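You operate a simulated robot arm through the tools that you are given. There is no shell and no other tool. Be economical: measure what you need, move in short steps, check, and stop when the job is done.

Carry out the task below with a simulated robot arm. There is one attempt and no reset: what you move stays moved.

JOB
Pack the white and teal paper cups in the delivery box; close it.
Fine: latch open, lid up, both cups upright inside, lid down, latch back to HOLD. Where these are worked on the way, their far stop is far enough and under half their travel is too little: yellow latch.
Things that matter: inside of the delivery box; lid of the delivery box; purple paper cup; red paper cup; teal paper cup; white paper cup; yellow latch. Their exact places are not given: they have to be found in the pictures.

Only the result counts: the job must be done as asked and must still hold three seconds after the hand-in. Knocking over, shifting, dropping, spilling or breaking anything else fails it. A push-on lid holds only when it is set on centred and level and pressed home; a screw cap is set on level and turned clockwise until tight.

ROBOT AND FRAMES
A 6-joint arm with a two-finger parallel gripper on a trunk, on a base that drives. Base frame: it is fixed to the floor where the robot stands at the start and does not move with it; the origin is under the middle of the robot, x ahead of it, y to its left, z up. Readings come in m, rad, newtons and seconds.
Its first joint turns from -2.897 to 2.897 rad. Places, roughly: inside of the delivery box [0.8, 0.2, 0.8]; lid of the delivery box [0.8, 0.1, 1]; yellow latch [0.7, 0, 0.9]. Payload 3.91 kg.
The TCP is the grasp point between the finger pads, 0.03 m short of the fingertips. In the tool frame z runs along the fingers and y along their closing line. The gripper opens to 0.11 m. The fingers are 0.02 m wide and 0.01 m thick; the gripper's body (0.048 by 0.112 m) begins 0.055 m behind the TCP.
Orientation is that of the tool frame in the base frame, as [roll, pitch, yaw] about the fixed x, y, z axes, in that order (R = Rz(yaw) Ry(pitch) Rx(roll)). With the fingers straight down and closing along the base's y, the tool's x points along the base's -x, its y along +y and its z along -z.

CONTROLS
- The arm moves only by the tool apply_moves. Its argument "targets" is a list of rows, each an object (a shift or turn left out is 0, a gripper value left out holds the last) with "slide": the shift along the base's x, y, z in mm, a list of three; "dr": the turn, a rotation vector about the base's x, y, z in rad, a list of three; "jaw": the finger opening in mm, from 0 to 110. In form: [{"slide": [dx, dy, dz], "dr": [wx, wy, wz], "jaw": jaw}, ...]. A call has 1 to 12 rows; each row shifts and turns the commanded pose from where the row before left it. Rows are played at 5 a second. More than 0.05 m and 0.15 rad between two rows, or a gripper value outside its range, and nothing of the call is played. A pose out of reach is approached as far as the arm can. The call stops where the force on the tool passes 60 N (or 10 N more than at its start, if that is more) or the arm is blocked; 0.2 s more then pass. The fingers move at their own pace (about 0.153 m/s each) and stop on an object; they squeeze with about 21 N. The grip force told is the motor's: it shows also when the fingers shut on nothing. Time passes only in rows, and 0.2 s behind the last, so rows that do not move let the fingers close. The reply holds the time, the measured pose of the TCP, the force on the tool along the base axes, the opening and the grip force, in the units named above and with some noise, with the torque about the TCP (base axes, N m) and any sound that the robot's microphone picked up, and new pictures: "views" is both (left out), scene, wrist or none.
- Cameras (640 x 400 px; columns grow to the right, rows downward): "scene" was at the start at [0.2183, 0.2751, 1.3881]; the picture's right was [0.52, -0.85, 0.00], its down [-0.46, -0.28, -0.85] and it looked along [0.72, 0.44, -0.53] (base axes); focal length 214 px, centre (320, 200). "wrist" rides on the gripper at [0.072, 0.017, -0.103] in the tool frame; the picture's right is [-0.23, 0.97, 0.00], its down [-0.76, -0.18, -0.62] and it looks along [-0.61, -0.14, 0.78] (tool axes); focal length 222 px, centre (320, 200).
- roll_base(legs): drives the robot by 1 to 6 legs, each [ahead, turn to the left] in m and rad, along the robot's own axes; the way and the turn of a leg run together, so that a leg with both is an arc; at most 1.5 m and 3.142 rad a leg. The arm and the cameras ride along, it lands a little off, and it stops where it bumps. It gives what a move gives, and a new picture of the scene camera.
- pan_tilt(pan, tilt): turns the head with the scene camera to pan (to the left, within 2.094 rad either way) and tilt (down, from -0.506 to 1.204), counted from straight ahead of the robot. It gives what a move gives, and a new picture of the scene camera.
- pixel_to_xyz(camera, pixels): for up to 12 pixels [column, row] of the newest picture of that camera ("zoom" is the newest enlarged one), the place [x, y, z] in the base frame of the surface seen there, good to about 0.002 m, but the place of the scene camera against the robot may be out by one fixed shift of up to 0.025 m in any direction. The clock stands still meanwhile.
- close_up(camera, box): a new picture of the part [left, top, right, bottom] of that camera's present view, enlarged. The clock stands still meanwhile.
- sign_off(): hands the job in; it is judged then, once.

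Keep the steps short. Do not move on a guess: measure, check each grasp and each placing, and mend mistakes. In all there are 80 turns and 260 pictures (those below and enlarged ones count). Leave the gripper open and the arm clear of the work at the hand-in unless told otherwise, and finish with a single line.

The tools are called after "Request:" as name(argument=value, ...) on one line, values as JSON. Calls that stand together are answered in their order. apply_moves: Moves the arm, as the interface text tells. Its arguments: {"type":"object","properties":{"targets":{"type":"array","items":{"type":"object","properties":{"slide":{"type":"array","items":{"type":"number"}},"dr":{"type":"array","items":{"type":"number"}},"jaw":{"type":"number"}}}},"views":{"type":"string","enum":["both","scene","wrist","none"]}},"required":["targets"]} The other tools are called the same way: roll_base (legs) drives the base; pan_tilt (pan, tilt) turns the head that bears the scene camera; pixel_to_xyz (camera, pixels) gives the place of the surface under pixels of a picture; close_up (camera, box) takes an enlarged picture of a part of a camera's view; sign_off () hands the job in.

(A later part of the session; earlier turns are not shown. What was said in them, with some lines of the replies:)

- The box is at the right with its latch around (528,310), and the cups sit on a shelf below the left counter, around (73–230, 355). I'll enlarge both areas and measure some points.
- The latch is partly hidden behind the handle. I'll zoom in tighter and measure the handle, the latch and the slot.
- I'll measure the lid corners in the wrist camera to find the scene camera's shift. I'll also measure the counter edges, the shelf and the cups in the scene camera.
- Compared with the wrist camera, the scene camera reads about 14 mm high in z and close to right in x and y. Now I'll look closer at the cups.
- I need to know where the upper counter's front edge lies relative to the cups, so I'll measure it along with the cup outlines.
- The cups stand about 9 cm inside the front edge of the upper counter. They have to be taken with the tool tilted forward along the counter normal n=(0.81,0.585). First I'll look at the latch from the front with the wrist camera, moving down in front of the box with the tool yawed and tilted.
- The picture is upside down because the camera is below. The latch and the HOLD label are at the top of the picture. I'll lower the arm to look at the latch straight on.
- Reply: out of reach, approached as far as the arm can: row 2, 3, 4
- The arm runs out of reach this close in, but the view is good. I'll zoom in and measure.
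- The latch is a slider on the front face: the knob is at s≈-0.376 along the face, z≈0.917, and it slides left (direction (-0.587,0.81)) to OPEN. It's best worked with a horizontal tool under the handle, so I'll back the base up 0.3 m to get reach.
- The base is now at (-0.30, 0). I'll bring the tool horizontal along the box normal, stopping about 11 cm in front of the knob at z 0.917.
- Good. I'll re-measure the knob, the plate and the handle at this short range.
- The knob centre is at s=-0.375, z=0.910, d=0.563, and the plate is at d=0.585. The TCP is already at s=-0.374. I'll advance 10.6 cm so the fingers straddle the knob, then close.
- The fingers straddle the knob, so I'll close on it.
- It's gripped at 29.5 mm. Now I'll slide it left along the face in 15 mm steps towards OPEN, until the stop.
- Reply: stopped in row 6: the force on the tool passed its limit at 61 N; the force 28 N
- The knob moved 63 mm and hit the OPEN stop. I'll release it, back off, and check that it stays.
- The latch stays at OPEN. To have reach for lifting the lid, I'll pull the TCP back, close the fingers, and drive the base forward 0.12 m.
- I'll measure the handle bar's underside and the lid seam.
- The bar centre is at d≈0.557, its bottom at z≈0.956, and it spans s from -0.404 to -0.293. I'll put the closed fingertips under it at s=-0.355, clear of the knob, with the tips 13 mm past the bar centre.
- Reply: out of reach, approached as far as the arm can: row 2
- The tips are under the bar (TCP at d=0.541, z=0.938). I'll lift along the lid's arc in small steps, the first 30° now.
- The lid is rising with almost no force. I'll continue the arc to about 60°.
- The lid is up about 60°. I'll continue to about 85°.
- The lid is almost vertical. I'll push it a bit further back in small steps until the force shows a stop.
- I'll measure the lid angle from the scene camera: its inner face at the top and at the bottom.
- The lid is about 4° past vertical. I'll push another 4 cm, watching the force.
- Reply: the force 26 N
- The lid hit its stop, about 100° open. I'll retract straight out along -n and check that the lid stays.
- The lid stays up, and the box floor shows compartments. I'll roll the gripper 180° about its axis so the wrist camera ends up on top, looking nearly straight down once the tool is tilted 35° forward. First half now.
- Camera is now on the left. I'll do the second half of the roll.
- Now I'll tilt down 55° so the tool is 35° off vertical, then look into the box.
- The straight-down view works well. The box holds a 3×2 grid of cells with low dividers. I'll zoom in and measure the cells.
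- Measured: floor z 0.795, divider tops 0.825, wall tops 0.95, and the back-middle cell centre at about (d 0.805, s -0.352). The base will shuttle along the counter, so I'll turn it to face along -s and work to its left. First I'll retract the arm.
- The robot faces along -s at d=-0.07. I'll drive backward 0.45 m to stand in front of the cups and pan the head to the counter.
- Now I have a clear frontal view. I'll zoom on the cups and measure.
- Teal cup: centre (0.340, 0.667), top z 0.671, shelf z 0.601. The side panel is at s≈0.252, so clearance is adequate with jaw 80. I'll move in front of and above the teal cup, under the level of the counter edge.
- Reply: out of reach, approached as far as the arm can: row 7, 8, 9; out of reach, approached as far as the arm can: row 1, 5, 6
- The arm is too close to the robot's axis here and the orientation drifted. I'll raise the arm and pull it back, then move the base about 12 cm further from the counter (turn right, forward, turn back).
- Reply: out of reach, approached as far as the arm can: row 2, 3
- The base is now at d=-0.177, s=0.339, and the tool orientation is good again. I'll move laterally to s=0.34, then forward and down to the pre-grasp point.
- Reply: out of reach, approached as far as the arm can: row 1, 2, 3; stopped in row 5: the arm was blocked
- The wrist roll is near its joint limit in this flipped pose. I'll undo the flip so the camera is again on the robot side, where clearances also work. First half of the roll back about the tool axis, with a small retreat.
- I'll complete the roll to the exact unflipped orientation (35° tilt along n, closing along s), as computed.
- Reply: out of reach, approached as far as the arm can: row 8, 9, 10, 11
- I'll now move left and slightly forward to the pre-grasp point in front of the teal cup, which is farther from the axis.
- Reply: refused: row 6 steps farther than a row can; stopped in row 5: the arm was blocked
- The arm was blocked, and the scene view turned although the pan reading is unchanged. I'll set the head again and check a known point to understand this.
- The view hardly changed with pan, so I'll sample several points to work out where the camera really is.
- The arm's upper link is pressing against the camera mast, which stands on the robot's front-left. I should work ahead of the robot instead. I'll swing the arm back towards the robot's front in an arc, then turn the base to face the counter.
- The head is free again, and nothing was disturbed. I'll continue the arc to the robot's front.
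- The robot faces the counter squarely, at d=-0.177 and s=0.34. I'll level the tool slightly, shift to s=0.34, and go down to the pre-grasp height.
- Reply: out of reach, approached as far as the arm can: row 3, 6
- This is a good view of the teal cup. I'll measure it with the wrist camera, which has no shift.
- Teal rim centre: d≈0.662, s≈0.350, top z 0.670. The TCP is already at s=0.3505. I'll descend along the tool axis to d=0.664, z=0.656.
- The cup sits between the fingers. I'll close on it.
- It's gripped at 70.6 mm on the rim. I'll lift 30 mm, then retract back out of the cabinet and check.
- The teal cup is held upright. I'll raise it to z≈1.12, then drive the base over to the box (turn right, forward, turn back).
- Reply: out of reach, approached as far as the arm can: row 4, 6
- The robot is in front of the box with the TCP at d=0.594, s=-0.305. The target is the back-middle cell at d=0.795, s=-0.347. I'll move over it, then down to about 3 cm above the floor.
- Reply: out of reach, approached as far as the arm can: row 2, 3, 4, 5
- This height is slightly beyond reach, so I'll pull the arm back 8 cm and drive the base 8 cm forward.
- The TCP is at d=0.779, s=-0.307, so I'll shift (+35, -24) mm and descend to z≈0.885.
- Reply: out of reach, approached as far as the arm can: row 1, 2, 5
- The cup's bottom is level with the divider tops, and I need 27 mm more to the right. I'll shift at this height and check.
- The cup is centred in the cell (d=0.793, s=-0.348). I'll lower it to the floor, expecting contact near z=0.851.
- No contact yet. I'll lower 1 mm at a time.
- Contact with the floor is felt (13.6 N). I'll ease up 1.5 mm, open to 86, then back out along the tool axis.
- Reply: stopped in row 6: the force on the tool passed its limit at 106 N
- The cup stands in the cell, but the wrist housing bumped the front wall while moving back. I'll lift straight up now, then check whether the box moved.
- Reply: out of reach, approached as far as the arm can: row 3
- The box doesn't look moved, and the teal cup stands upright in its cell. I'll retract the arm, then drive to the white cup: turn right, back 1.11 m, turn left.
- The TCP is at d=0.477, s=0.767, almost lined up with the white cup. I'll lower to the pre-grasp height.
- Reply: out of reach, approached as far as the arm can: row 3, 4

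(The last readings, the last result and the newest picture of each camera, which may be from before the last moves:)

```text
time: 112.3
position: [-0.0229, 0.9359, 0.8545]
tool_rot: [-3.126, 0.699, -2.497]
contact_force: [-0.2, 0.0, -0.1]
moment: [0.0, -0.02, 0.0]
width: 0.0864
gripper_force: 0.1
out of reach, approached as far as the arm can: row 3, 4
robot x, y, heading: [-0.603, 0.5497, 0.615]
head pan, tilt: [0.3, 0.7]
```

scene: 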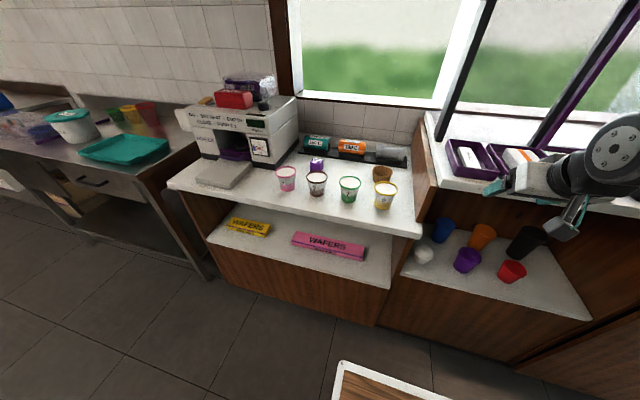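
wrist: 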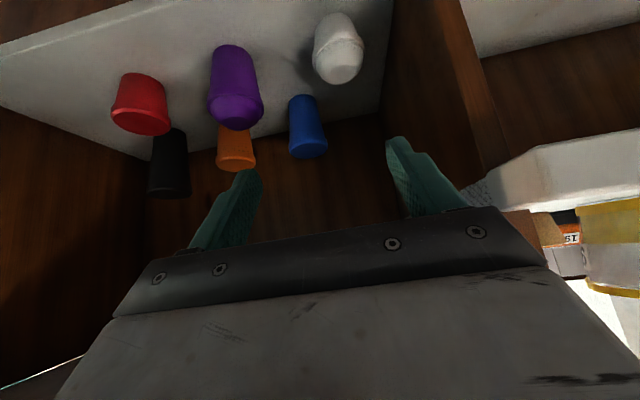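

The white cup is seen at (338,48). I'll zoom and measure it together with the side panel.

Request:
close_up(camera="wrist", box=[270, 0, 430, 100])

Request:
pixel_to_xyz(camera="wrist", pixels=[[338, 76], [338, 60], [317, 60], [361, 48], [338, 40], [330, 20], [318, 40], [358, 35], [400, 60], [390, 100], [345, 83], [325, 72]])

```text
4.00 times, centred on (350, 50) of wrist
```

zoom: 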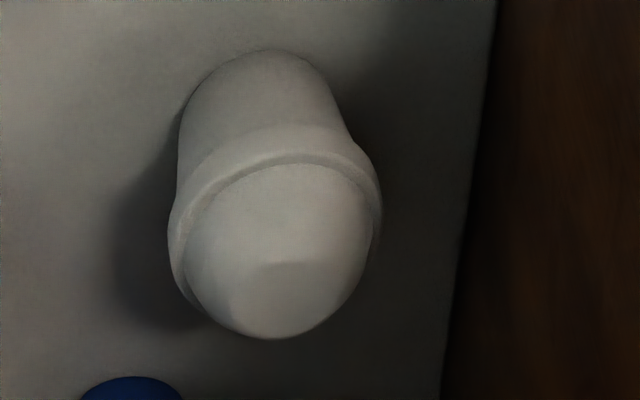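

```text
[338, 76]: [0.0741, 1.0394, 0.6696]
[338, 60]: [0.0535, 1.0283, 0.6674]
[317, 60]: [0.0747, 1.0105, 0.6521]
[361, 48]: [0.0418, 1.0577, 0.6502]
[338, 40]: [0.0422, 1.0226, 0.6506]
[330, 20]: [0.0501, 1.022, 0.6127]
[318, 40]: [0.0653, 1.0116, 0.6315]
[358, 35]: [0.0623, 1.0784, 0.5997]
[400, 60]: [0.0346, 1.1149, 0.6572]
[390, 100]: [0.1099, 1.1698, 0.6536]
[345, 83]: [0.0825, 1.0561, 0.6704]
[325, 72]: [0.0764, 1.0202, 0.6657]
```

White cup: centre d≈0.667, s≈0.801, rim z≈0.649, and the left panel at s=0.88. I'll shift 31 mm left, then descend along the tool axis to z=0.645.

Request:
apply_moves(targets=[{"slide": [-18.2, 25.1, 0]}, {"slide": [18.4, 13.3, -34.9]}, {"slide": [18.4, 13.3, -34.9]}, {"slide": [18.4, 13.3, -34.9]}, {"slide": [18.4, 13.3, -34.9]}, {"slide": [0, 0, 0]}], views="wrist")

```text
time: 113.7
position: [0.0334, 1.0133, 0.7134]
tool_rot: [-3.125, 0.697, -2.496]
contact_force: [0.5, -1.1, 0.2]
moment: [-0.03, 0.01, 0.01]
width: 0.0859
gripper_force: 0.0
robot x, y, heading: [-0.6042, 0.546, 0.612]
head pan, tilt: [0.3, 0.7]
```

wrist: 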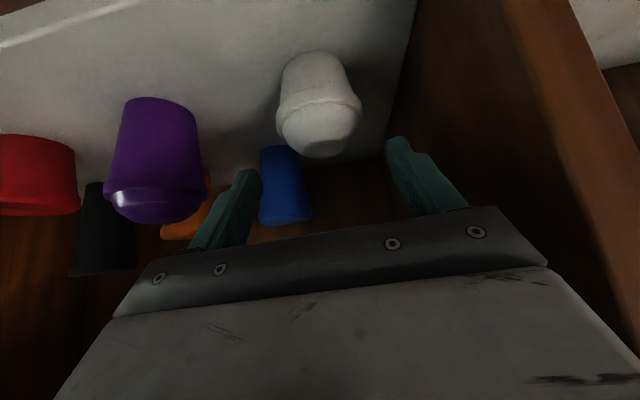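

It's well centred. Two more steps down, then close.

Request:
apply_moves(targets=[{"slide": [18.2, 13.2, -34]}, {"slide": [18.2, 13.2, -34]}, {"slide": [0, 0, 0]}, {"jaw": 50}, {"jaw": 50}, {"jaw": 50}], views="wrist")

```text
time: 115.1
position: [0.0701, 1.0402, 0.6464]
tool_rot: [-3.126, 0.699, -2.499]
contact_force: [-0.4, 0.5, 0.3]
moment: [0.04, -0.01, 0.03]
width: 0.0712
gripper_force: 20.8
robot x, y, heading: [-0.6034, 0.5475, 0.609]
head pan, tilt: [0.3, 0.7]
```

wrist: 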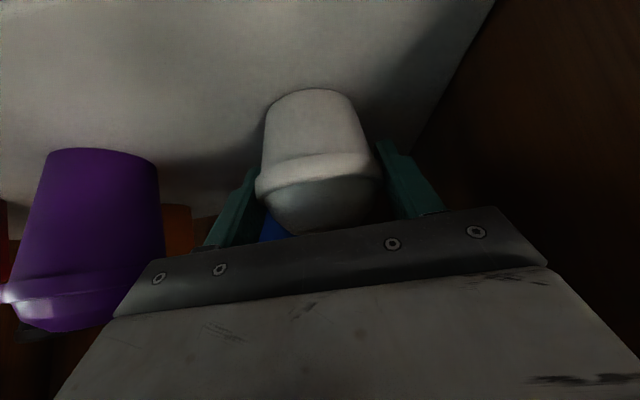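

The white cup is gripped at 71.2 mm. I'll lift and retract it out of the cabinet.

Request:
apply_moves(targets=[{"slide": [0, 0, 15]}, {"slide": [0, 0, 15]}, {"slide": [-22.4, -16.2, 30]}, {"slide": [-22.4, -16.2, 30]}, {"slide": [-22.4, -16.2, 30]}, {"slide": [-22.4, -16.2, 30]}, {"slide": [-22.4, -16.2, 30]}, {"slide": [-16, -12, 45]}, {"slide": [-8, -6, 45]}, {"slide": [0, 0, 45]}, {"slide": [0, 0, 45]}, {"slide": [0, 0, 45]}], views="both")

```text
time: 117.7
position: [-0.0396, 0.9519, 1.0511]
tool_rot: [-2.884, 0.71, -2.21]
contact_force: [-2.9, 1.1, -3.0]
moment: [0.01, -0.15, -0.06]
width: 0.0709
gripper_force: 20.7
out of reach, approached as far as the arm can: row 8, 9, 11
robot x, y, heading: [-0.6032, 0.5452, 0.609]
head pan, tilt: [0.3, 0.7]
```

scene: 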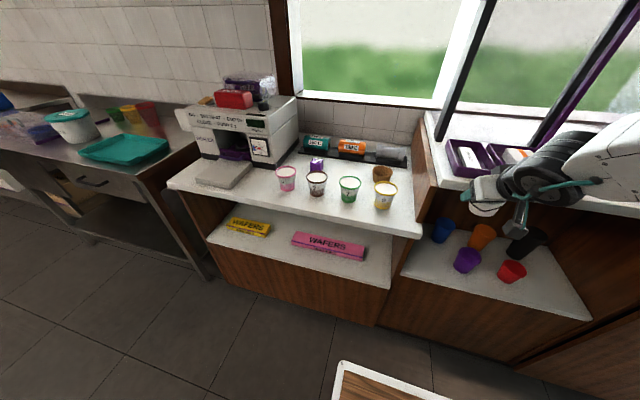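
wrist: 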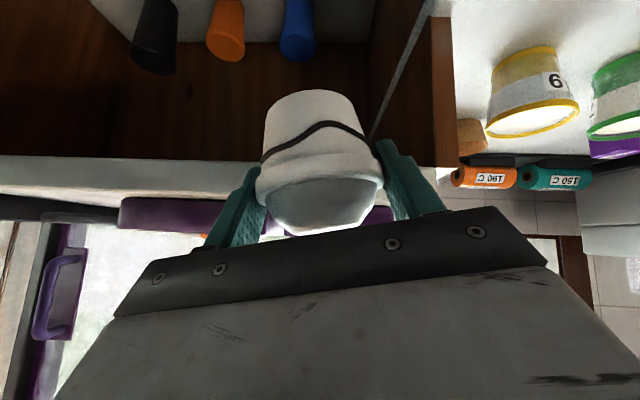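

The orientation is still catching up near the reach limit. I'll hold for a moment with a small rise and check.

Request:
apply_moves(targets=[{"slide": [0, 0, 20]}, {"slide": [0, 0, 20]}, {"slide": [0, 0, 0]}, {"slide": [0, 0, 0]}], views="none")

```text
time: 118.7
position: [-0.0515, 0.9555, 1.0848]
tool_rot: [-3.124, 0.697, -2.497]
contact_force: [0.2, 0.1, -2.2]
moment: [0.0, -0.02, 0.05]
width: 0.071
gripper_force: 21.3
robot x, y, heading: [-0.6076, 0.5474, 0.617]
head pan, tilt: [0.3, 0.7]
```

Orientation is restored and the cup is held. I'll drive back to the box: turn right, forward 1.08 m, turn back, ending at d≈0, s≈-0.27.

Request:
roll_base(legs=[[0, -1.402], [1.081, 0], [0, 1.414]])

Request:
close_up(camera="wrist", box=[0, 0, 640, 400])

```text
time: 131.2
position: [0.7107, 0.1668, 1.0855]
tool_rot: [-3.125, 0.697, -2.503]
contact_force: [0.8, -0.9, -0.7]
moment: [0.0, 0.03, -0.02]
width: 0.071
gripper_force: 20.9
robot x, y, heading: [0.1579, -0.2401, 0.608]
head pan, tilt: [0.3, 0.7]
```

scene: 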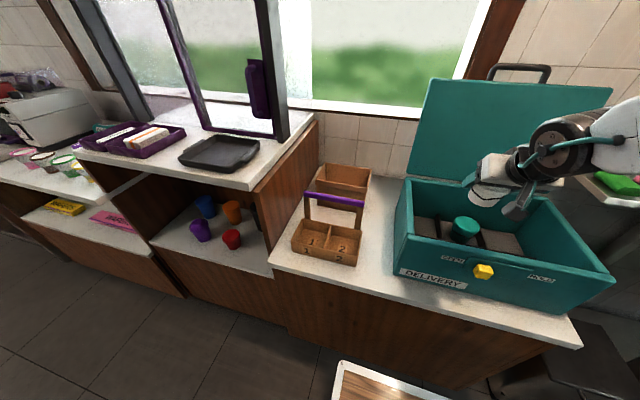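

```text
1.00 times, centred on (320, 200) of wrist (not enlarged: the box is as wide or as high as the picture)
```

zoom: 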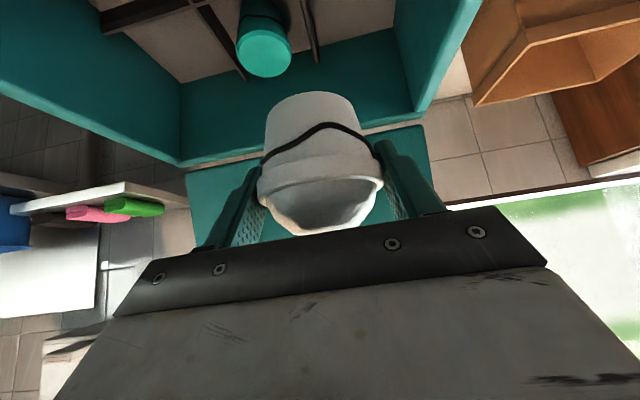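

I'll measure the teal cup, the left-back cell's divider and the wall from here, also checking that the box didn't move.

Request:
pixel_to_xyz(camera="wrist", pixels=[[264, 52], [243, 55], [290, 48], [311, 30], [315, 58], [350, 15], [396, 30], [408, 90], [470, 5], [181, 160], [415, 115], [390, 75]])

Request:
pixel_to_xyz(camera="scene", pixels=[[466, 222], [400, 180], [588, 345], [300, 180], [484, 271]])

```text
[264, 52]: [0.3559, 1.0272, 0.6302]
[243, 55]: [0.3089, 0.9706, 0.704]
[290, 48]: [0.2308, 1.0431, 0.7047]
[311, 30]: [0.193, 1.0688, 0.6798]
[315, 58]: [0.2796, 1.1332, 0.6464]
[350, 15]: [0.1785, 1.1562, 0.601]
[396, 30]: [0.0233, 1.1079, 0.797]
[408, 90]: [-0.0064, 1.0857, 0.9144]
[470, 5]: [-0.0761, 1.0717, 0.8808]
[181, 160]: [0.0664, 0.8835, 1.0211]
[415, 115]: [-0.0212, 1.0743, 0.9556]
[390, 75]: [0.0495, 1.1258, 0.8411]
```

```text
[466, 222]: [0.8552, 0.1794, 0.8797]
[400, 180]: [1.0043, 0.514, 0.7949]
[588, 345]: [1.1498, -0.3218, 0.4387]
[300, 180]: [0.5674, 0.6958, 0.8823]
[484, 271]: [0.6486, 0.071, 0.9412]
```

The wrist picture was an old one, so I'll use the zoom picture instead.

Request:
pixel_to_xyz(camera="zoom", pixels=[[264, 52], [243, 55], [290, 48], [311, 30], [315, 58], [350, 15], [396, 30], [408, 90], [470, 5], [181, 160], [415, 115], [365, 70]])

```text
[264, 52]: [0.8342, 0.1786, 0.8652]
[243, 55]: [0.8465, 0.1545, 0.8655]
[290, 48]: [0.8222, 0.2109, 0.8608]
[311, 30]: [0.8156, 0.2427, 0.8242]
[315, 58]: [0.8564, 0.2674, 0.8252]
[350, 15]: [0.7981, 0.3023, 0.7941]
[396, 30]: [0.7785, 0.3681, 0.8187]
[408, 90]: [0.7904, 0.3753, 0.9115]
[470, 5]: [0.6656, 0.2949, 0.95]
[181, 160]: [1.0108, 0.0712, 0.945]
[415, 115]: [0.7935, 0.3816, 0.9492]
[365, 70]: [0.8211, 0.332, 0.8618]
```

The box hasn't moved, and the teal cup stands at floor level. The left-back cell spans s from -0.284 to -0.16. I'll move over s=-0.226, d=0.795 at z≈1.02.

Request:
apply_moves(targets=[{"slide": [0, 0, -30]}, {"slide": [0, 0, -30]}, {"slide": [16.4, 29.2, 0]}, {"slide": [16.4, 29.2, 0]}, {"slide": [16.4, 29.2, 0]}, {"slide": [16.4, 29.2, 0]}, {"slide": [0, 0, -20]}, {"slide": [0, 0, 0]}], views="wrist")

```text
time: 133.1
position: [0.7756, 0.2847, 1.0057]
tool_rot: [-3.125, 0.697, -2.501]
contact_force: [0.2, -1.3, -1.3]
moment: [0.0, 0.04, 0.01]
width: 0.071
gripper_force: 21.1
robot x, y, heading: [0.1529, -0.2395, 0.607]
head pan, tilt: [0.3, 0.7]
```

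wrist: 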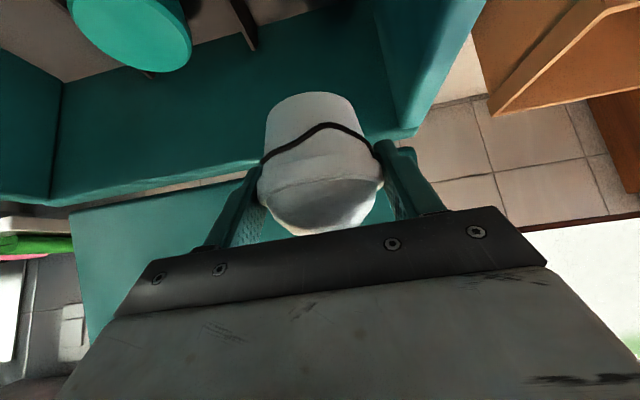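

It's positioned. I'll nudge 4 mm to the right for wall clearance and lower to z≈0.866.

Request:
apply_moves(targets=[{"slide": [2.3, -3.2, -35]}, {"slide": [0, 0, -35]}, {"slide": [0, 0, -35]}, {"slide": [0, 0, -34]}, {"slide": [0, 0, 0]}], views="wrist")

```text
time: 134.2
position: [0.7777, 0.2805, 0.8659]
tool_rot: [-3.124, 0.698, -2.504]
contact_force: [-0.4, 0.4, -1.3]
moment: [0.01, -0.04, 0.0]
width: 0.071
gripper_force: 20.7
robot x, y, heading: [0.1564, -0.2371, 0.603]
head pan, tilt: [0.3, 0.7]
```

wrist: 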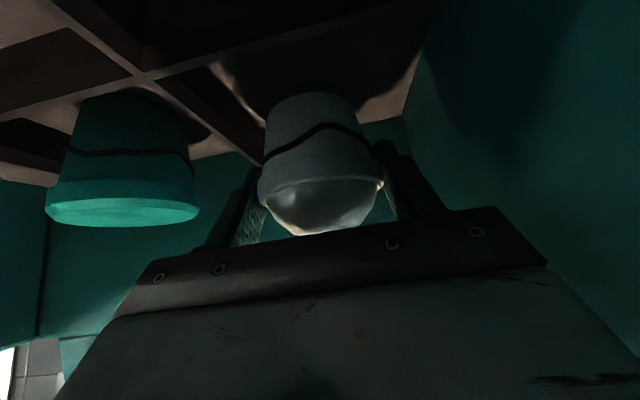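

I'll lower it gently to the floor, expecting contact near z 0.841.

Request:
apply_moves(targets=[{"slide": [0, 0, -12]}, {"slide": [0, 0, -9]}, {"slide": [0, 0, -2]}, {"slide": [0, 0, -1]}, {"slide": [0, 0, -1]}, {"slide": [0, 0, 0]}], views="none")

```text
time: 135.7
position: [0.7778, 0.2798, 0.8408]
tool_rot: [-3.126, 0.699, -2.504]
contact_force: [-0.9, -1.1, 5.4]
moment: [0.14, 0.2, 0.06]
width: 0.0708
gripper_force: 20.8
robot x, y, heading: [0.1571, -0.2373, 0.613]
head pan, tilt: [0.3, 0.7]
```

Floor contact is felt. I'll open just to 75, so as not to touch the divider, rise a little, open to 82, and go straight up.

Request:
apply_moves(targets=[{"slide": [0, 0, 0.5], "jaw": 75}, {"jaw": 75}, {"jaw": 75}, {"slide": [0, 0, 15]}, {"slide": [0, 0, 15], "jaw": 80}, {"slide": [0, 0, 40]}, {"slide": [0, 0, 45]}, {"slide": [0, 0, 45]}, {"slide": [0, 0, 0]}], views="both")

```text
time: 137.7
position: [0.7792, 0.2798, 1.0029]
tool_rot: [-3.124, 0.701, -2.504]
contact_force: [-0.8, -0.3, -0.3]
moment: [-0.02, 0.0, -0.01]
width: 0.0802
gripper_force: 0.1
robot x, y, heading: [0.1566, -0.2337, 0.609]
head pan, tilt: [0.3, 0.7]
```

scene: 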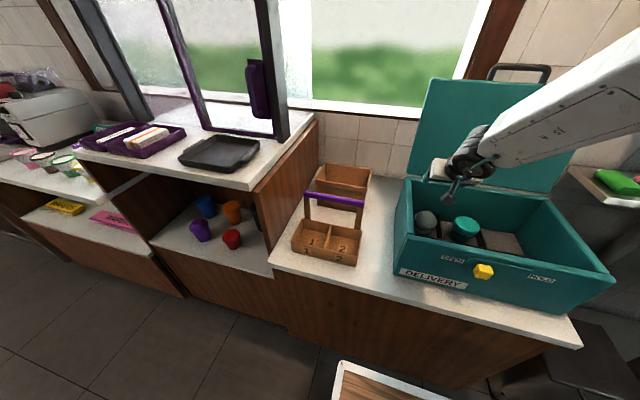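
wrist: 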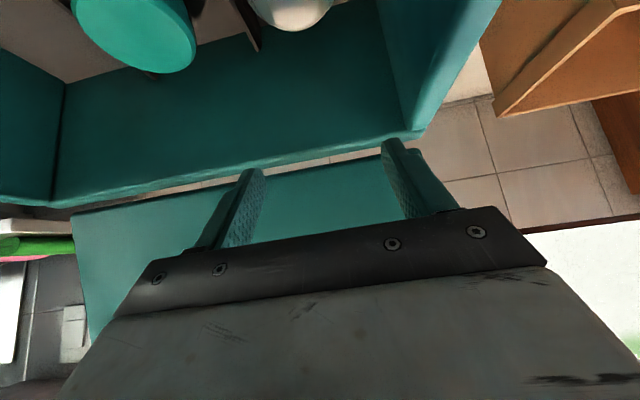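

Both cups stand upright in the box. Next is the lid, which held at every angle by its own friction. I'll measure the raised handle, the lid edge and the wall behind.

Request:
close_up(camera="scene", box=[400, 40, 640, 190])

Request:
pixel_to_xyz(camera="scene", pixels=[[520, 67], [495, 67], [542, 69], [489, 76], [547, 78], [430, 80], [430, 90], [520, 88], [520, 77], [390, 150], [600, 60], [470, 55]])

```text
2.67 times, centred on (520, 115) of scene
```

zoom: 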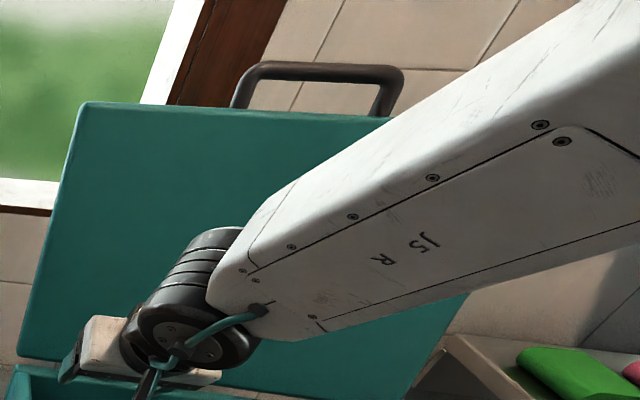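

```text
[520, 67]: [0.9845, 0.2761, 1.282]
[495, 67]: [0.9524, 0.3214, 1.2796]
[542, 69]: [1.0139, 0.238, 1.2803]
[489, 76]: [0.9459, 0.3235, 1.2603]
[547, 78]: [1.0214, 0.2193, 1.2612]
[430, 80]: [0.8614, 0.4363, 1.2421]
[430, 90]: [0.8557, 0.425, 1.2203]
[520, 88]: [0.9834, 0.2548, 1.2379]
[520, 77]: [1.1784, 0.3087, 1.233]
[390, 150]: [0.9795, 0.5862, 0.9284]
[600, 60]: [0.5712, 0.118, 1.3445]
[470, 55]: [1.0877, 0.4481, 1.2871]
```

Bar centre: about d=0.962, s=-0.351, z=1.265 (the wall is at d≈1.14). I'll hook the closed fingers over the bar from the front with this tilt and pull it forward along the arc. First I'll rise in front of the lid to z≈1.36.

Request:
apply_moves(targets=[{"slide": [3.9, -13.8, 40], "jaw": 0}, {"slide": [3.9, -13.8, 40]}, {"slide": [3.9, -13.8, 40]}, {"slide": [3.9, -13.8, 40]}, {"slide": [3.9, -13.8, 40]}, {"slide": [3.9, -13.8, 40]}, {"slide": [3.9, -13.8, 40]}, {"slide": [3.9, -13.8, 40]}, {"slide": [3.9, -13.8, 40]}, {"slide": [0, 0, 0]}], views="scene")

```text
time: 139.8
position: [0.7218, 0.2442, 1.318]
tool_rot: [-3.093, 0.71, -2.501]
contact_force: [0.1, 0.0, 0.4]
moment: [0.0, -0.03, -0.01]
width: 0.0002
gripper_force: 21.3
out of reach, approached as far as the arm can: row 3, 4, 5, 6, 7, 8, 9
robot x, y, heading: [0.1582, -0.238, 0.606]
head pan, tilt: [0.3, 0.7]
```

scene: 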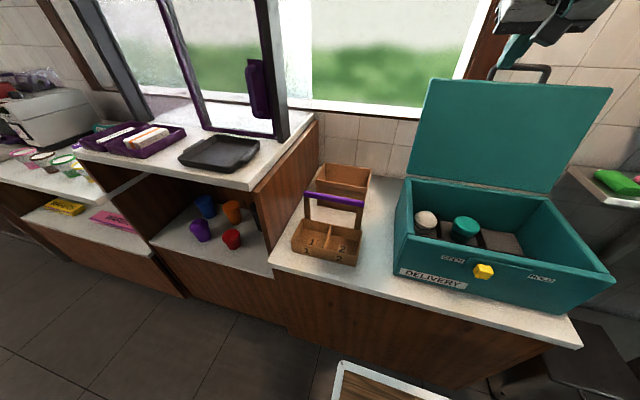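

This tilt can't reach that far at this height. A better way is to cage the bar between vertically closing fingers with a horizontal tool, from the base spot (-0.18, 0) that worked for opening. I'll drive there.

Request:
roll_base(legs=[[0, -1.22], [-0.413, 0], [0, 0.614]])

```text
time: 147.1
position: [0.5557, 0.0763, 1.318]
tool_rot: [-3.091, 0.71, -3.098]
contact_force: [0.0, -0.1, 0.2]
moment: [-0.03, -0.01, 0.0]
width: 0.0
gripper_force: 21.4
robot x, y, heading: [-0.1787, -0.0057, 0.009]
head pan, tilt: [0.3, 0.7]
```

scene: 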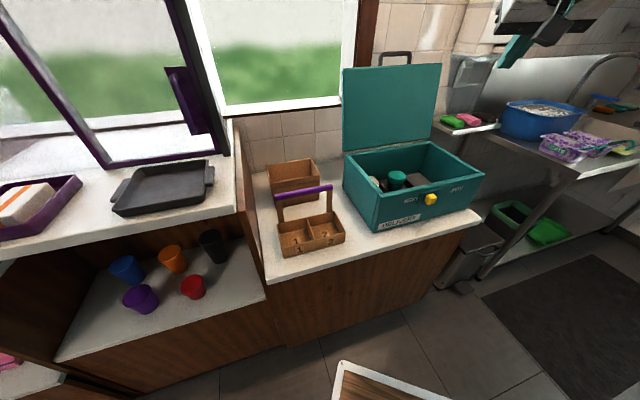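

I'm at (-0.179, -0.006) facing 0. I'll rotate the tool to horizontal along n with the fingers closing vertically (computed rotation), while moving towards the handle.

Request:
apply_moves(targets=[{"slide": [14.7, 1.8, -4.2], "dr": [0.13355, -0.0149, -0.0157], "jaw": 40}, {"slide": [14.7, 1.8, -4.2], "dr": [0.13355, -0.0149, -0.0157]}, {"slide": [14.7, 1.8, -4.2], "dr": [0.13355, -0.0149, -0.0157]}, {"slide": [14.7, 1.8, -4.2], "dr": [0.13355, -0.0149, -0.0157]}, {"slide": [14.7, 1.8, -4.2], "dr": [0.13355, -0.0149, -0.0157]}, {"slide": [14.7, 1.8, -4.2], "dr": [0.13355, -0.0149, -0.0157]}, {"slide": [14.7, 1.8, -4.2], "dr": [0.13355, -0.0149, -0.0157]}, {"slide": [14.7, 1.8, -4.2], "dr": [0.13355, -0.0149, -0.0157]}, {"slide": [14.7, 1.8, -4.2], "dr": [0.13355, -0.0149, -0.0157]}, {"slide": [14.7, 1.8, -4.2], "dr": [0.13355, -0.0149, -0.0157]}, {"slide": [14.7, 1.8, -4.2], "dr": [0.13355, -0.0149, -0.0157]}, {"slide": [14.7, 1.8, -4.2], "dr": [0.13355, -0.0149, -0.0157]}], views="both")

```text
time: 149.7
position: [0.6553, 0.2782, 1.204]
tool_rot: [1.612, -0.001, 2.162]
contact_force: [-0.8, 0.4, -0.5]
moment: [-0.02, 0.04, 0.0]
width: 0.0401
gripper_force: 0.0
out of reach, approached as far as the arm can: row 1, 2, 3, 4, 5, 6, 7
robot x, y, heading: [-0.1836, -0.0031, 0.012]
head pan, tilt: [0.3, 0.7]
5 turns are left
```

scene: 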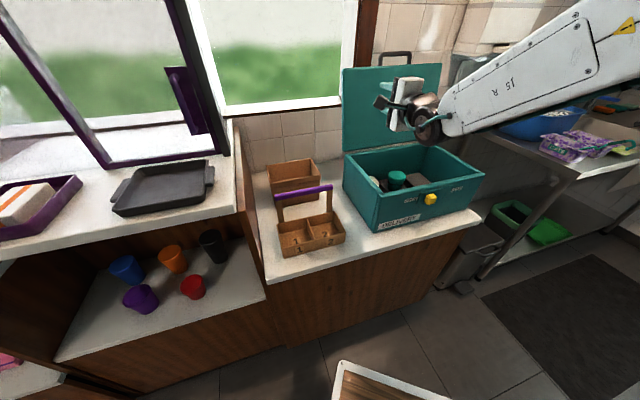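
wrist: 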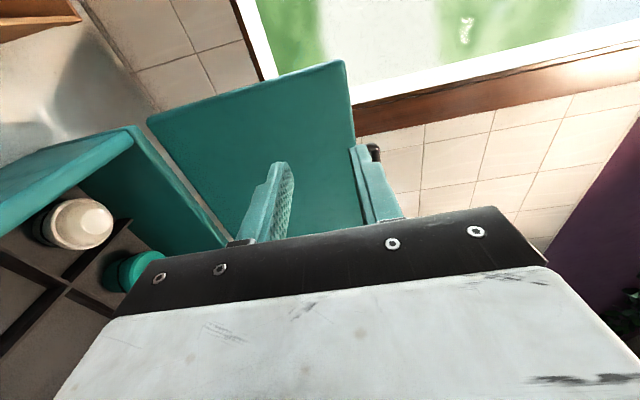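

Only five turns are left, so I'll combine steps. The TCP is at d=0.694, s=-0.160, z=1.204. I'll move to the handle (s=-0.351, z=1.265, d=0.945), close on the bar, and pull the first half of the closing arc.

Request:
apply_moves(targets=[{"slide": [22.4, -30.9, 12.2]}, {"slide": [22.4, -30.9, 12.2]}, {"slide": [22.4, -30.9, 12.2]}, {"slide": [22.4, -30.9, 12.2]}, {"slide": [22.5, -30.9, 12.2]}, {"slide": [31.6, 22.9, 0]}, {"slide": [31.6, 22.9, 0]}, {"slide": [31.6, 22.9, 0]}, {"slide": [31.6, 22.9, 0]}, {"slide": [38.5, 27.9, 0]}, {"slide": [37.5, 27.2, 0]}, {"jaw": 5}], views="both")

Request:
apply_moves(targets=[{"jaw": 5}, {"slide": [-38.3, -27.8, 8.1]}, {"slide": [-38.9, -28.2, 0.9]}, {"slide": [-38.6, -28, -6]}, {"slide": [-37.4, -27.1, -13]}, {"slide": [-35.6, -25.8, -19.6]}, {"slide": [-32.8, -23.8, -25.8]}, {"slide": [0, 0, 0]}], views="both")

```text
time: 152.1
position: [0.9472, 0.2539, 1.2675]
tool_rot: [1.613, -0.001, 2.167]
contact_force: [-83.0, -29.2, -2.8]
moment: [-0.99, 2.83, 1.28]
width: 0.0433
gripper_force: 3.1
robot x, y, heading: [-0.1816, -0.0081, 0.007]
head pan, tilt: [0.3, 0.7]
stopped in row 11: the force on the tool passed its limit at 469 N (the readings are from after the stop); the commanded pose is now the measured one
```

scene: 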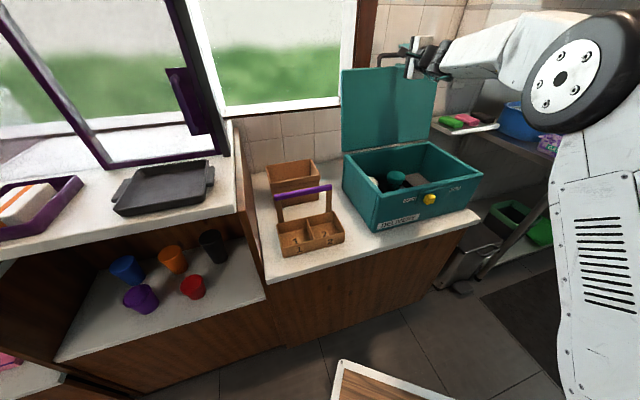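
wrist: 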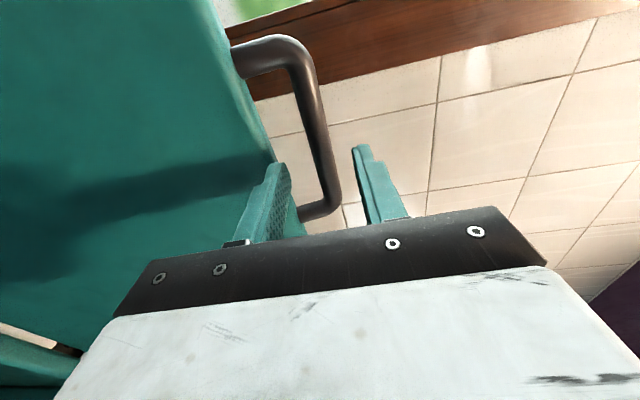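

```text
time: 152.3
position: [0.947, 0.2526, 1.2584]
tool_rot: [1.63, 0.001, 2.165]
contact_force: [-92.1, -32.4, -27.8]
moment: [-1.35, 2.64, 1.41]
width: 0.0214
gripper_force: 17.3
robot x, y, heading: [-0.1836, -0.0051, 0.011]
head pan, tilt: [0.3, 0.7]
stopped in row 1: the force on the tool passed its limit at 116 N (the readings are from after the stop); the commanded pose is now the measured one
4 turns are left
```

scene: 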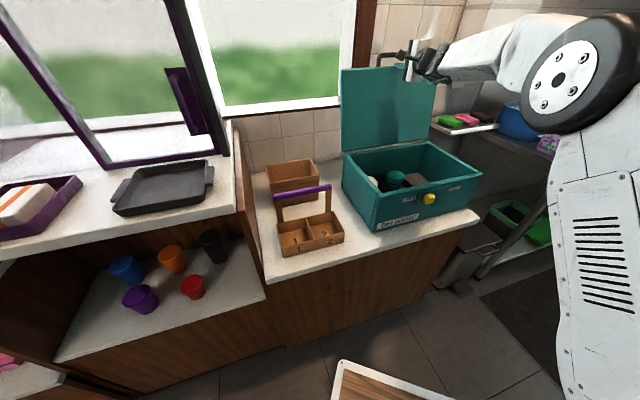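
wrist: 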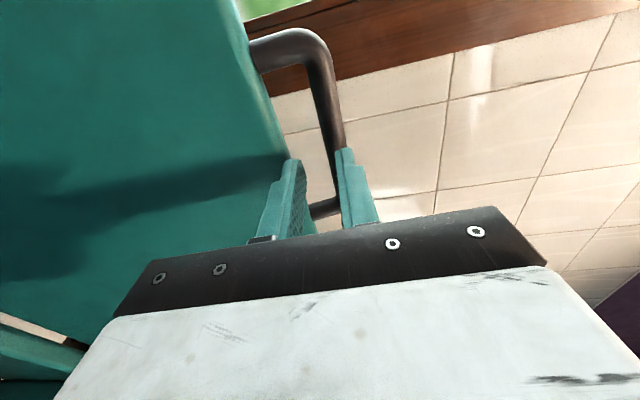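

The lower finger caught the lid edge. I'll back off 15 mm, rise 10 mm with the jaw at 28, advance so the fingers straddle the bar, grip it, then pull through the closing arc.

Request:
apply_moves(targets=[{"slide": [-12.2, -8.8, 0], "jaw": 28}, {"slide": [-4, -3, 10], "jaw": 28}, {"jaw": 28}, {"slide": [14, 10.2, 0]}, {"slide": [13, 9.4, 0]}, {"slide": [12, 8.7, 0]}, {"jaw": 5}, {"jaw": 5}], views="both")

Request:
apply_moves(targets=[{"slide": [-38.3, -27.8, 8.1]}, {"slide": [-38.9, -28.2, 0.9]}, {"slide": [-38.6, -28, -6]}, {"slide": [-37.4, -27.1, -13]}, {"slide": [-35.6, -25.8, -19.6]}, {"slide": [-32.8, -23.8, -25.8]}, {"slide": [-29.4, -21.3, -31.5]}, {"slide": [-25.4, -18.4, -36.4]}, {"slide": [-20.8, -15.1, -40.7]}, {"slide": [-15.7, -11.4, -43.9]}, {"slide": [-10.3, -7.5, -46.4]}, {"slide": [-4.7, -3.4, -40]}], views="both")

```text
time: 154.1
position: [0.9745, 0.2704, 1.267]
tool_rot: [1.628, -0.003, 2.165]
contact_force: [-10.8, -3.4, -14.4]
moment: [0.2, 0.39, 0.3]
width: 0.0157
gripper_force: 44.9
robot x, y, heading: [-0.183, -0.0071, 0.006]
head pan, tilt: [0.3, 0.7]
```

scene: 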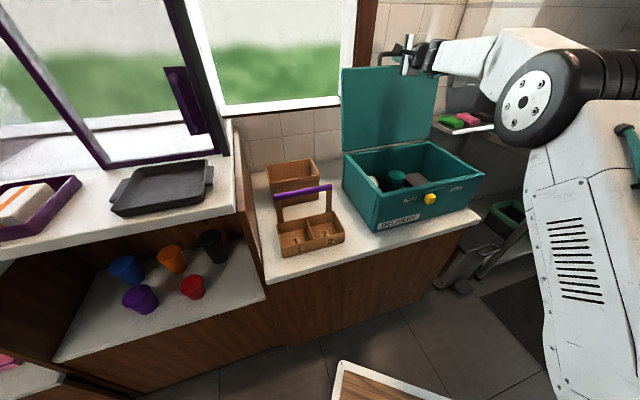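
wrist: 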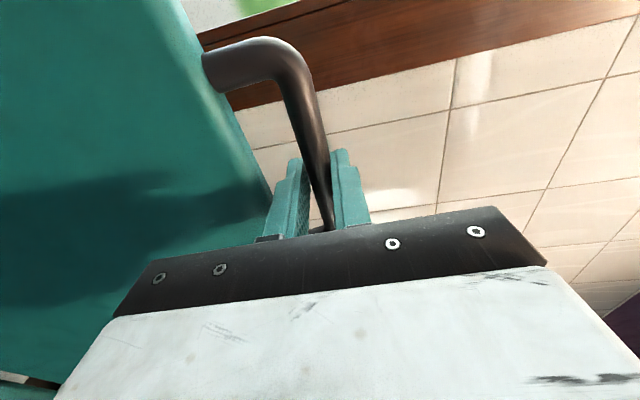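

```text
time: 156.7
position: [0.6466, 0.033, 0.9744]
tool_rot: [1.627, 0.0, 2.165]
contact_force: [2.4, 9.5, -1.9]
moment: [-0.16, 0.23, 0.44]
width: 0.0159
gripper_force: 45.5
robot x, y, heading: [-0.1785, -0.006, 0.008]
head pan, tilt: [0.3, 0.7]
3 turns are left
```

scene: 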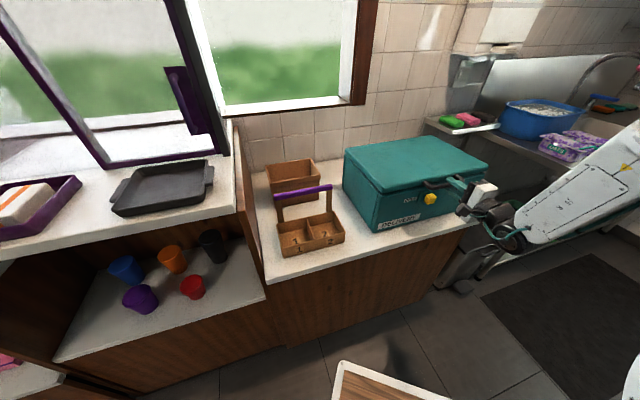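
wrist: 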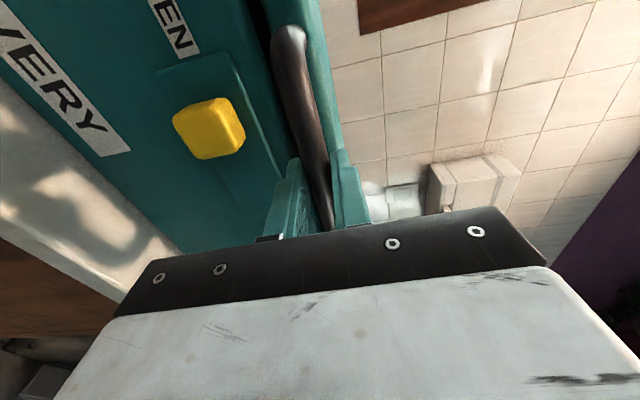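

The lid came down: the bar is at z≈0.974, about 1 cm above its closed height. I'll press it home, release, back the base up 12 cm to clear the handle, then close the fingers and drop to the latch height.

Request:
apply_moves(targets=[{"slide": [0, 0, -6]}, {"slide": [0, 0, -6]}, {"slide": [0, 0, -3]}, {"slide": [0, 0, 0]}], views="scene")

Request:
apply_moves(targets=[{"jaw": 38}, {"jaw": 38}, {"jaw": 38}], views="none")

Request:
roll_base(legs=[[-0.12, 0]])

Request:
apply_moves(targets=[{"jaw": 0}, {"slide": [0, 0, -15]}, {"slide": [0, 0, -15]}, {"slide": [0, 0, -15]}, {"slide": [0, 0, 0]}], views="both")

```text
time: 157.7
position: [0.6461, 0.0332, 0.9631]
tool_rot: [1.617, 0.002, 2.165]
contact_force: [-1.5, -0.5, 36.0]
moment: [0.31, -0.58, 0.23]
width: 0.0158
gripper_force: 44.7
robot x, y, heading: [-0.1808, -0.006, 0.012]
head pan, tilt: [0.3, 0.7]
```

scene: 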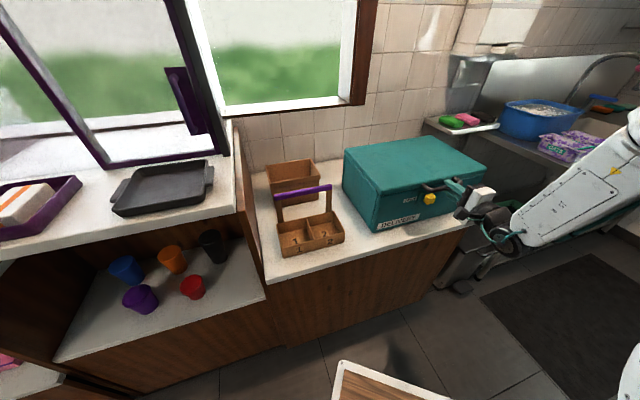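

```text
time: 158.5
position: [0.6455, 0.0331, 0.9602]
tool_rot: [1.625, -0.001, 2.164]
contact_force: [-0.7, 0.2, 0.2]
moment: [-0.01, 0.0, 0.0]
width: 0.0379
gripper_force: 0.1
robot x, y, heading: [-0.1824, -0.0049, 0.008]
head pan, tilt: [0.3, 0.7]
```

```text
time: 159.8
position: [0.5251, 0.0324, 0.9606]
tool_rot: [1.626, 0.0, 2.163]
contact_force: [0.3, 0.4, 0.0]
moment: [0.06, 0.01, 0.04]
width: 0.0381
gripper_force: 0.1
robot x, y, heading: [-0.3095, -0.0048, 0.006]
head pan, tilt: [0.3, 0.7]
```

scene: 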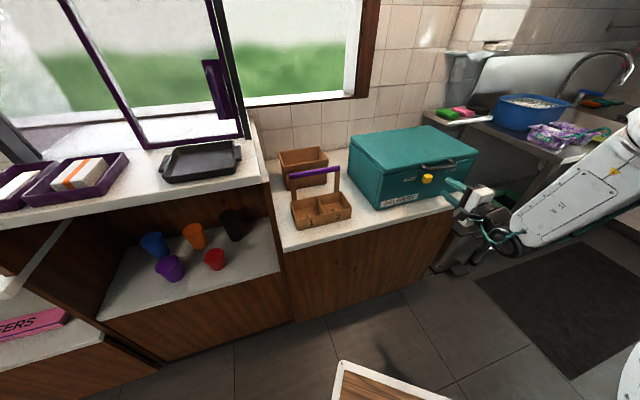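

```text
time: 161.0
position: [0.5255, 0.0305, 0.9155]
tool_rot: [1.624, 0.0, 2.165]
contact_force: [0.6, 0.2, 0.1]
moment: [0.0, 0.01, -0.02]
width: 0.0
gripper_force: 21.4
robot x, y, heading: [-0.3037, -0.0068, 0.008]
head pan, tilt: [0.3, 0.7]
2 turns are left
```

scene: 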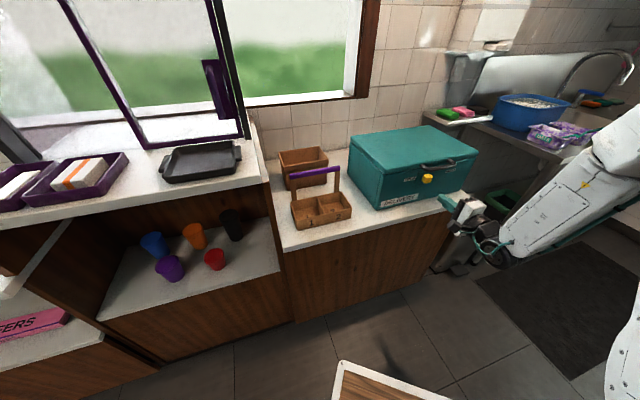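
wrist: 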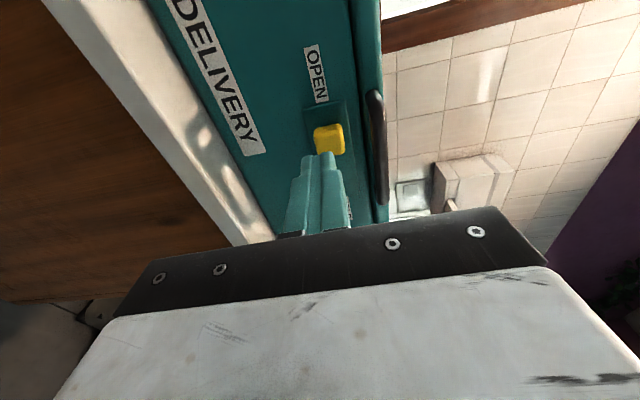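

The lid is pressed home (36 N at the closed height), and the knob is still at OPEN. I'll bring the closed fingers beside the knob on its left, push it right along the face to HOLD until the stop, then retract and open.

Request:
apply_moves(targets=[{"slide": [-8.2, 11.3, -5]}, {"slide": [27.8, 20.2, 0]}, {"slide": [27.8, 20.2, 0]}, {"slide": [27.8, 20.2, 0]}, {"slide": [0, 0, 0]}], views="wrist")

Request:
apply_moves(targets=[{"slide": [8.8, -12.1, 0]}, {"slide": [8.8, -12.1, 0]}, {"slide": [8.8, -12.1, 0]}, {"slide": [8.8, -12.1, 0]}, {"slide": [8.8, -12.1, 0]}, {"slide": [5.3, -7.3, 0]}, {"slide": [2.9, -4, 0]}, {"slide": [0, 0, 0]}], views="wrist")

Request:
apply_moves(targets=[{"slide": [-4.7, 6.5, 0]}, {"slide": [-28, -20.3, 0]}, {"slide": [-28, -20.3, 0]}, {"slide": [-28, -20.3, 0]}, {"slide": [-28, -20.3, 0], "jaw": 90}, {"slide": [0, 0, 0]}], views="both")

Request:
close_up(camera="scene", box=[340, 110, 500, 230])

```text
time: 162.2
position: [0.5997, 0.1039, 0.911]
tool_rot: [1.625, -0.001, 2.166]
contact_force: [0.9, 0.4, 0.7]
moment: [0.01, -0.02, -0.04]
width: 0.0
gripper_force: 21.6
robot x, y, heading: [-0.3074, -0.008, 0.004]
head pan, tilt: [0.3, 0.7]
```

wrist: 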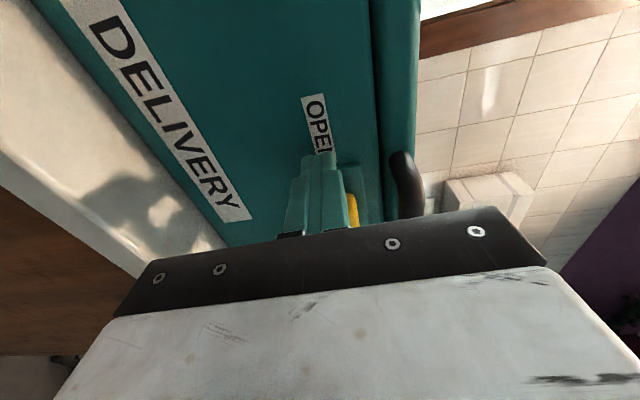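

```text
time: 164.0
position: [0.651, 0.0346, 0.9102]
tool_rot: [1.628, 0.0, 2.168]
contact_force: [-22.7, 31.6, -2.2]
moment: [0.07, 0.05, 1.1]
width: 0.0
gripper_force: 20.7
robot x, y, heading: [-0.3035, -0.0073, 0.013]
head pan, tilt: [0.3, 0.7]
```

wrist: 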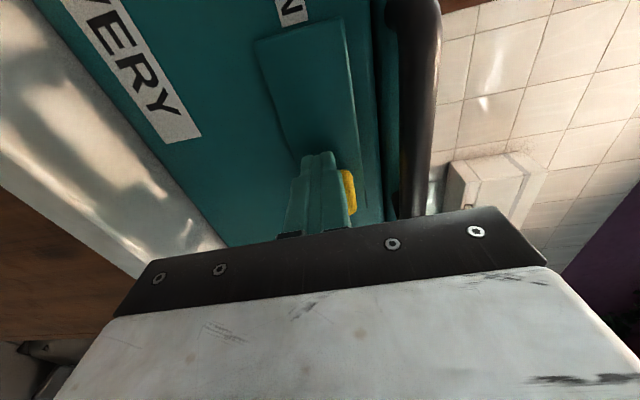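

```text
time: 165.4
position: [0.5359, -0.0424, 0.9104]
tool_rot: [1.625, 0.001, 2.164]
contact_force: [-0.2, 0.1, 0.3]
moment: [0.0, -0.02, 0.03]
width: 0.0898
gripper_force: 0.1
robot x, y, heading: [-0.3017, -0.0075, 0.009]
head pan, tilt: [0.3, 0.7]
```

scene: 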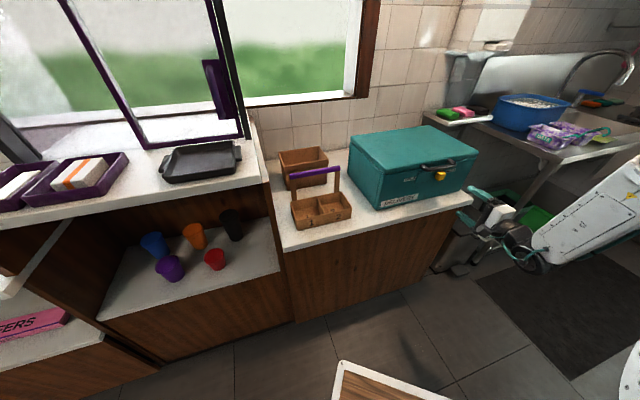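
wrist: 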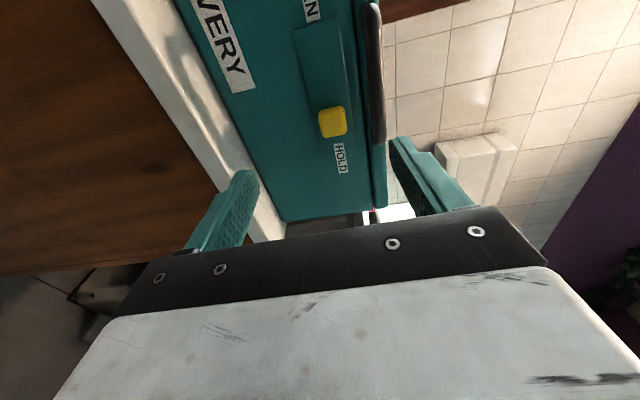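

```text
3.33 times, centred on (420, 170) of scene
1 turns are left
```

zoom: 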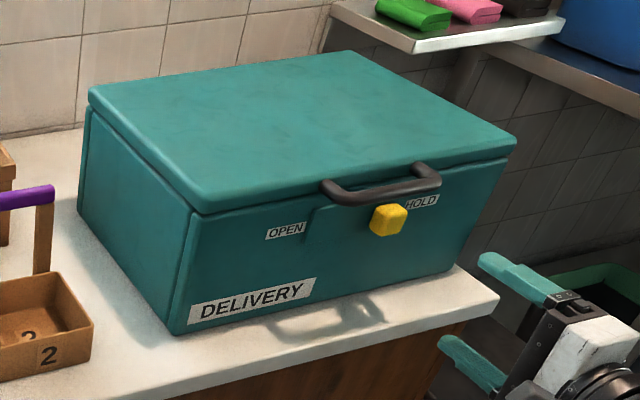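

The lid is fully down, the knob is at its HOLD stop (pushed past its starting position with 39 N), and the gripper is open and clear. I'll hand in.

Request:
sign_off()

```text
The job is handed in.
```

The white and teal cups are upright in the delivery box, the lid is down, the latch is back at HOLD, and I've handed the job in; on the way the wrist bumped the box's front wall once (106 N) and a finger hit the raised lid once (469 N), neither with visible damage or shift.
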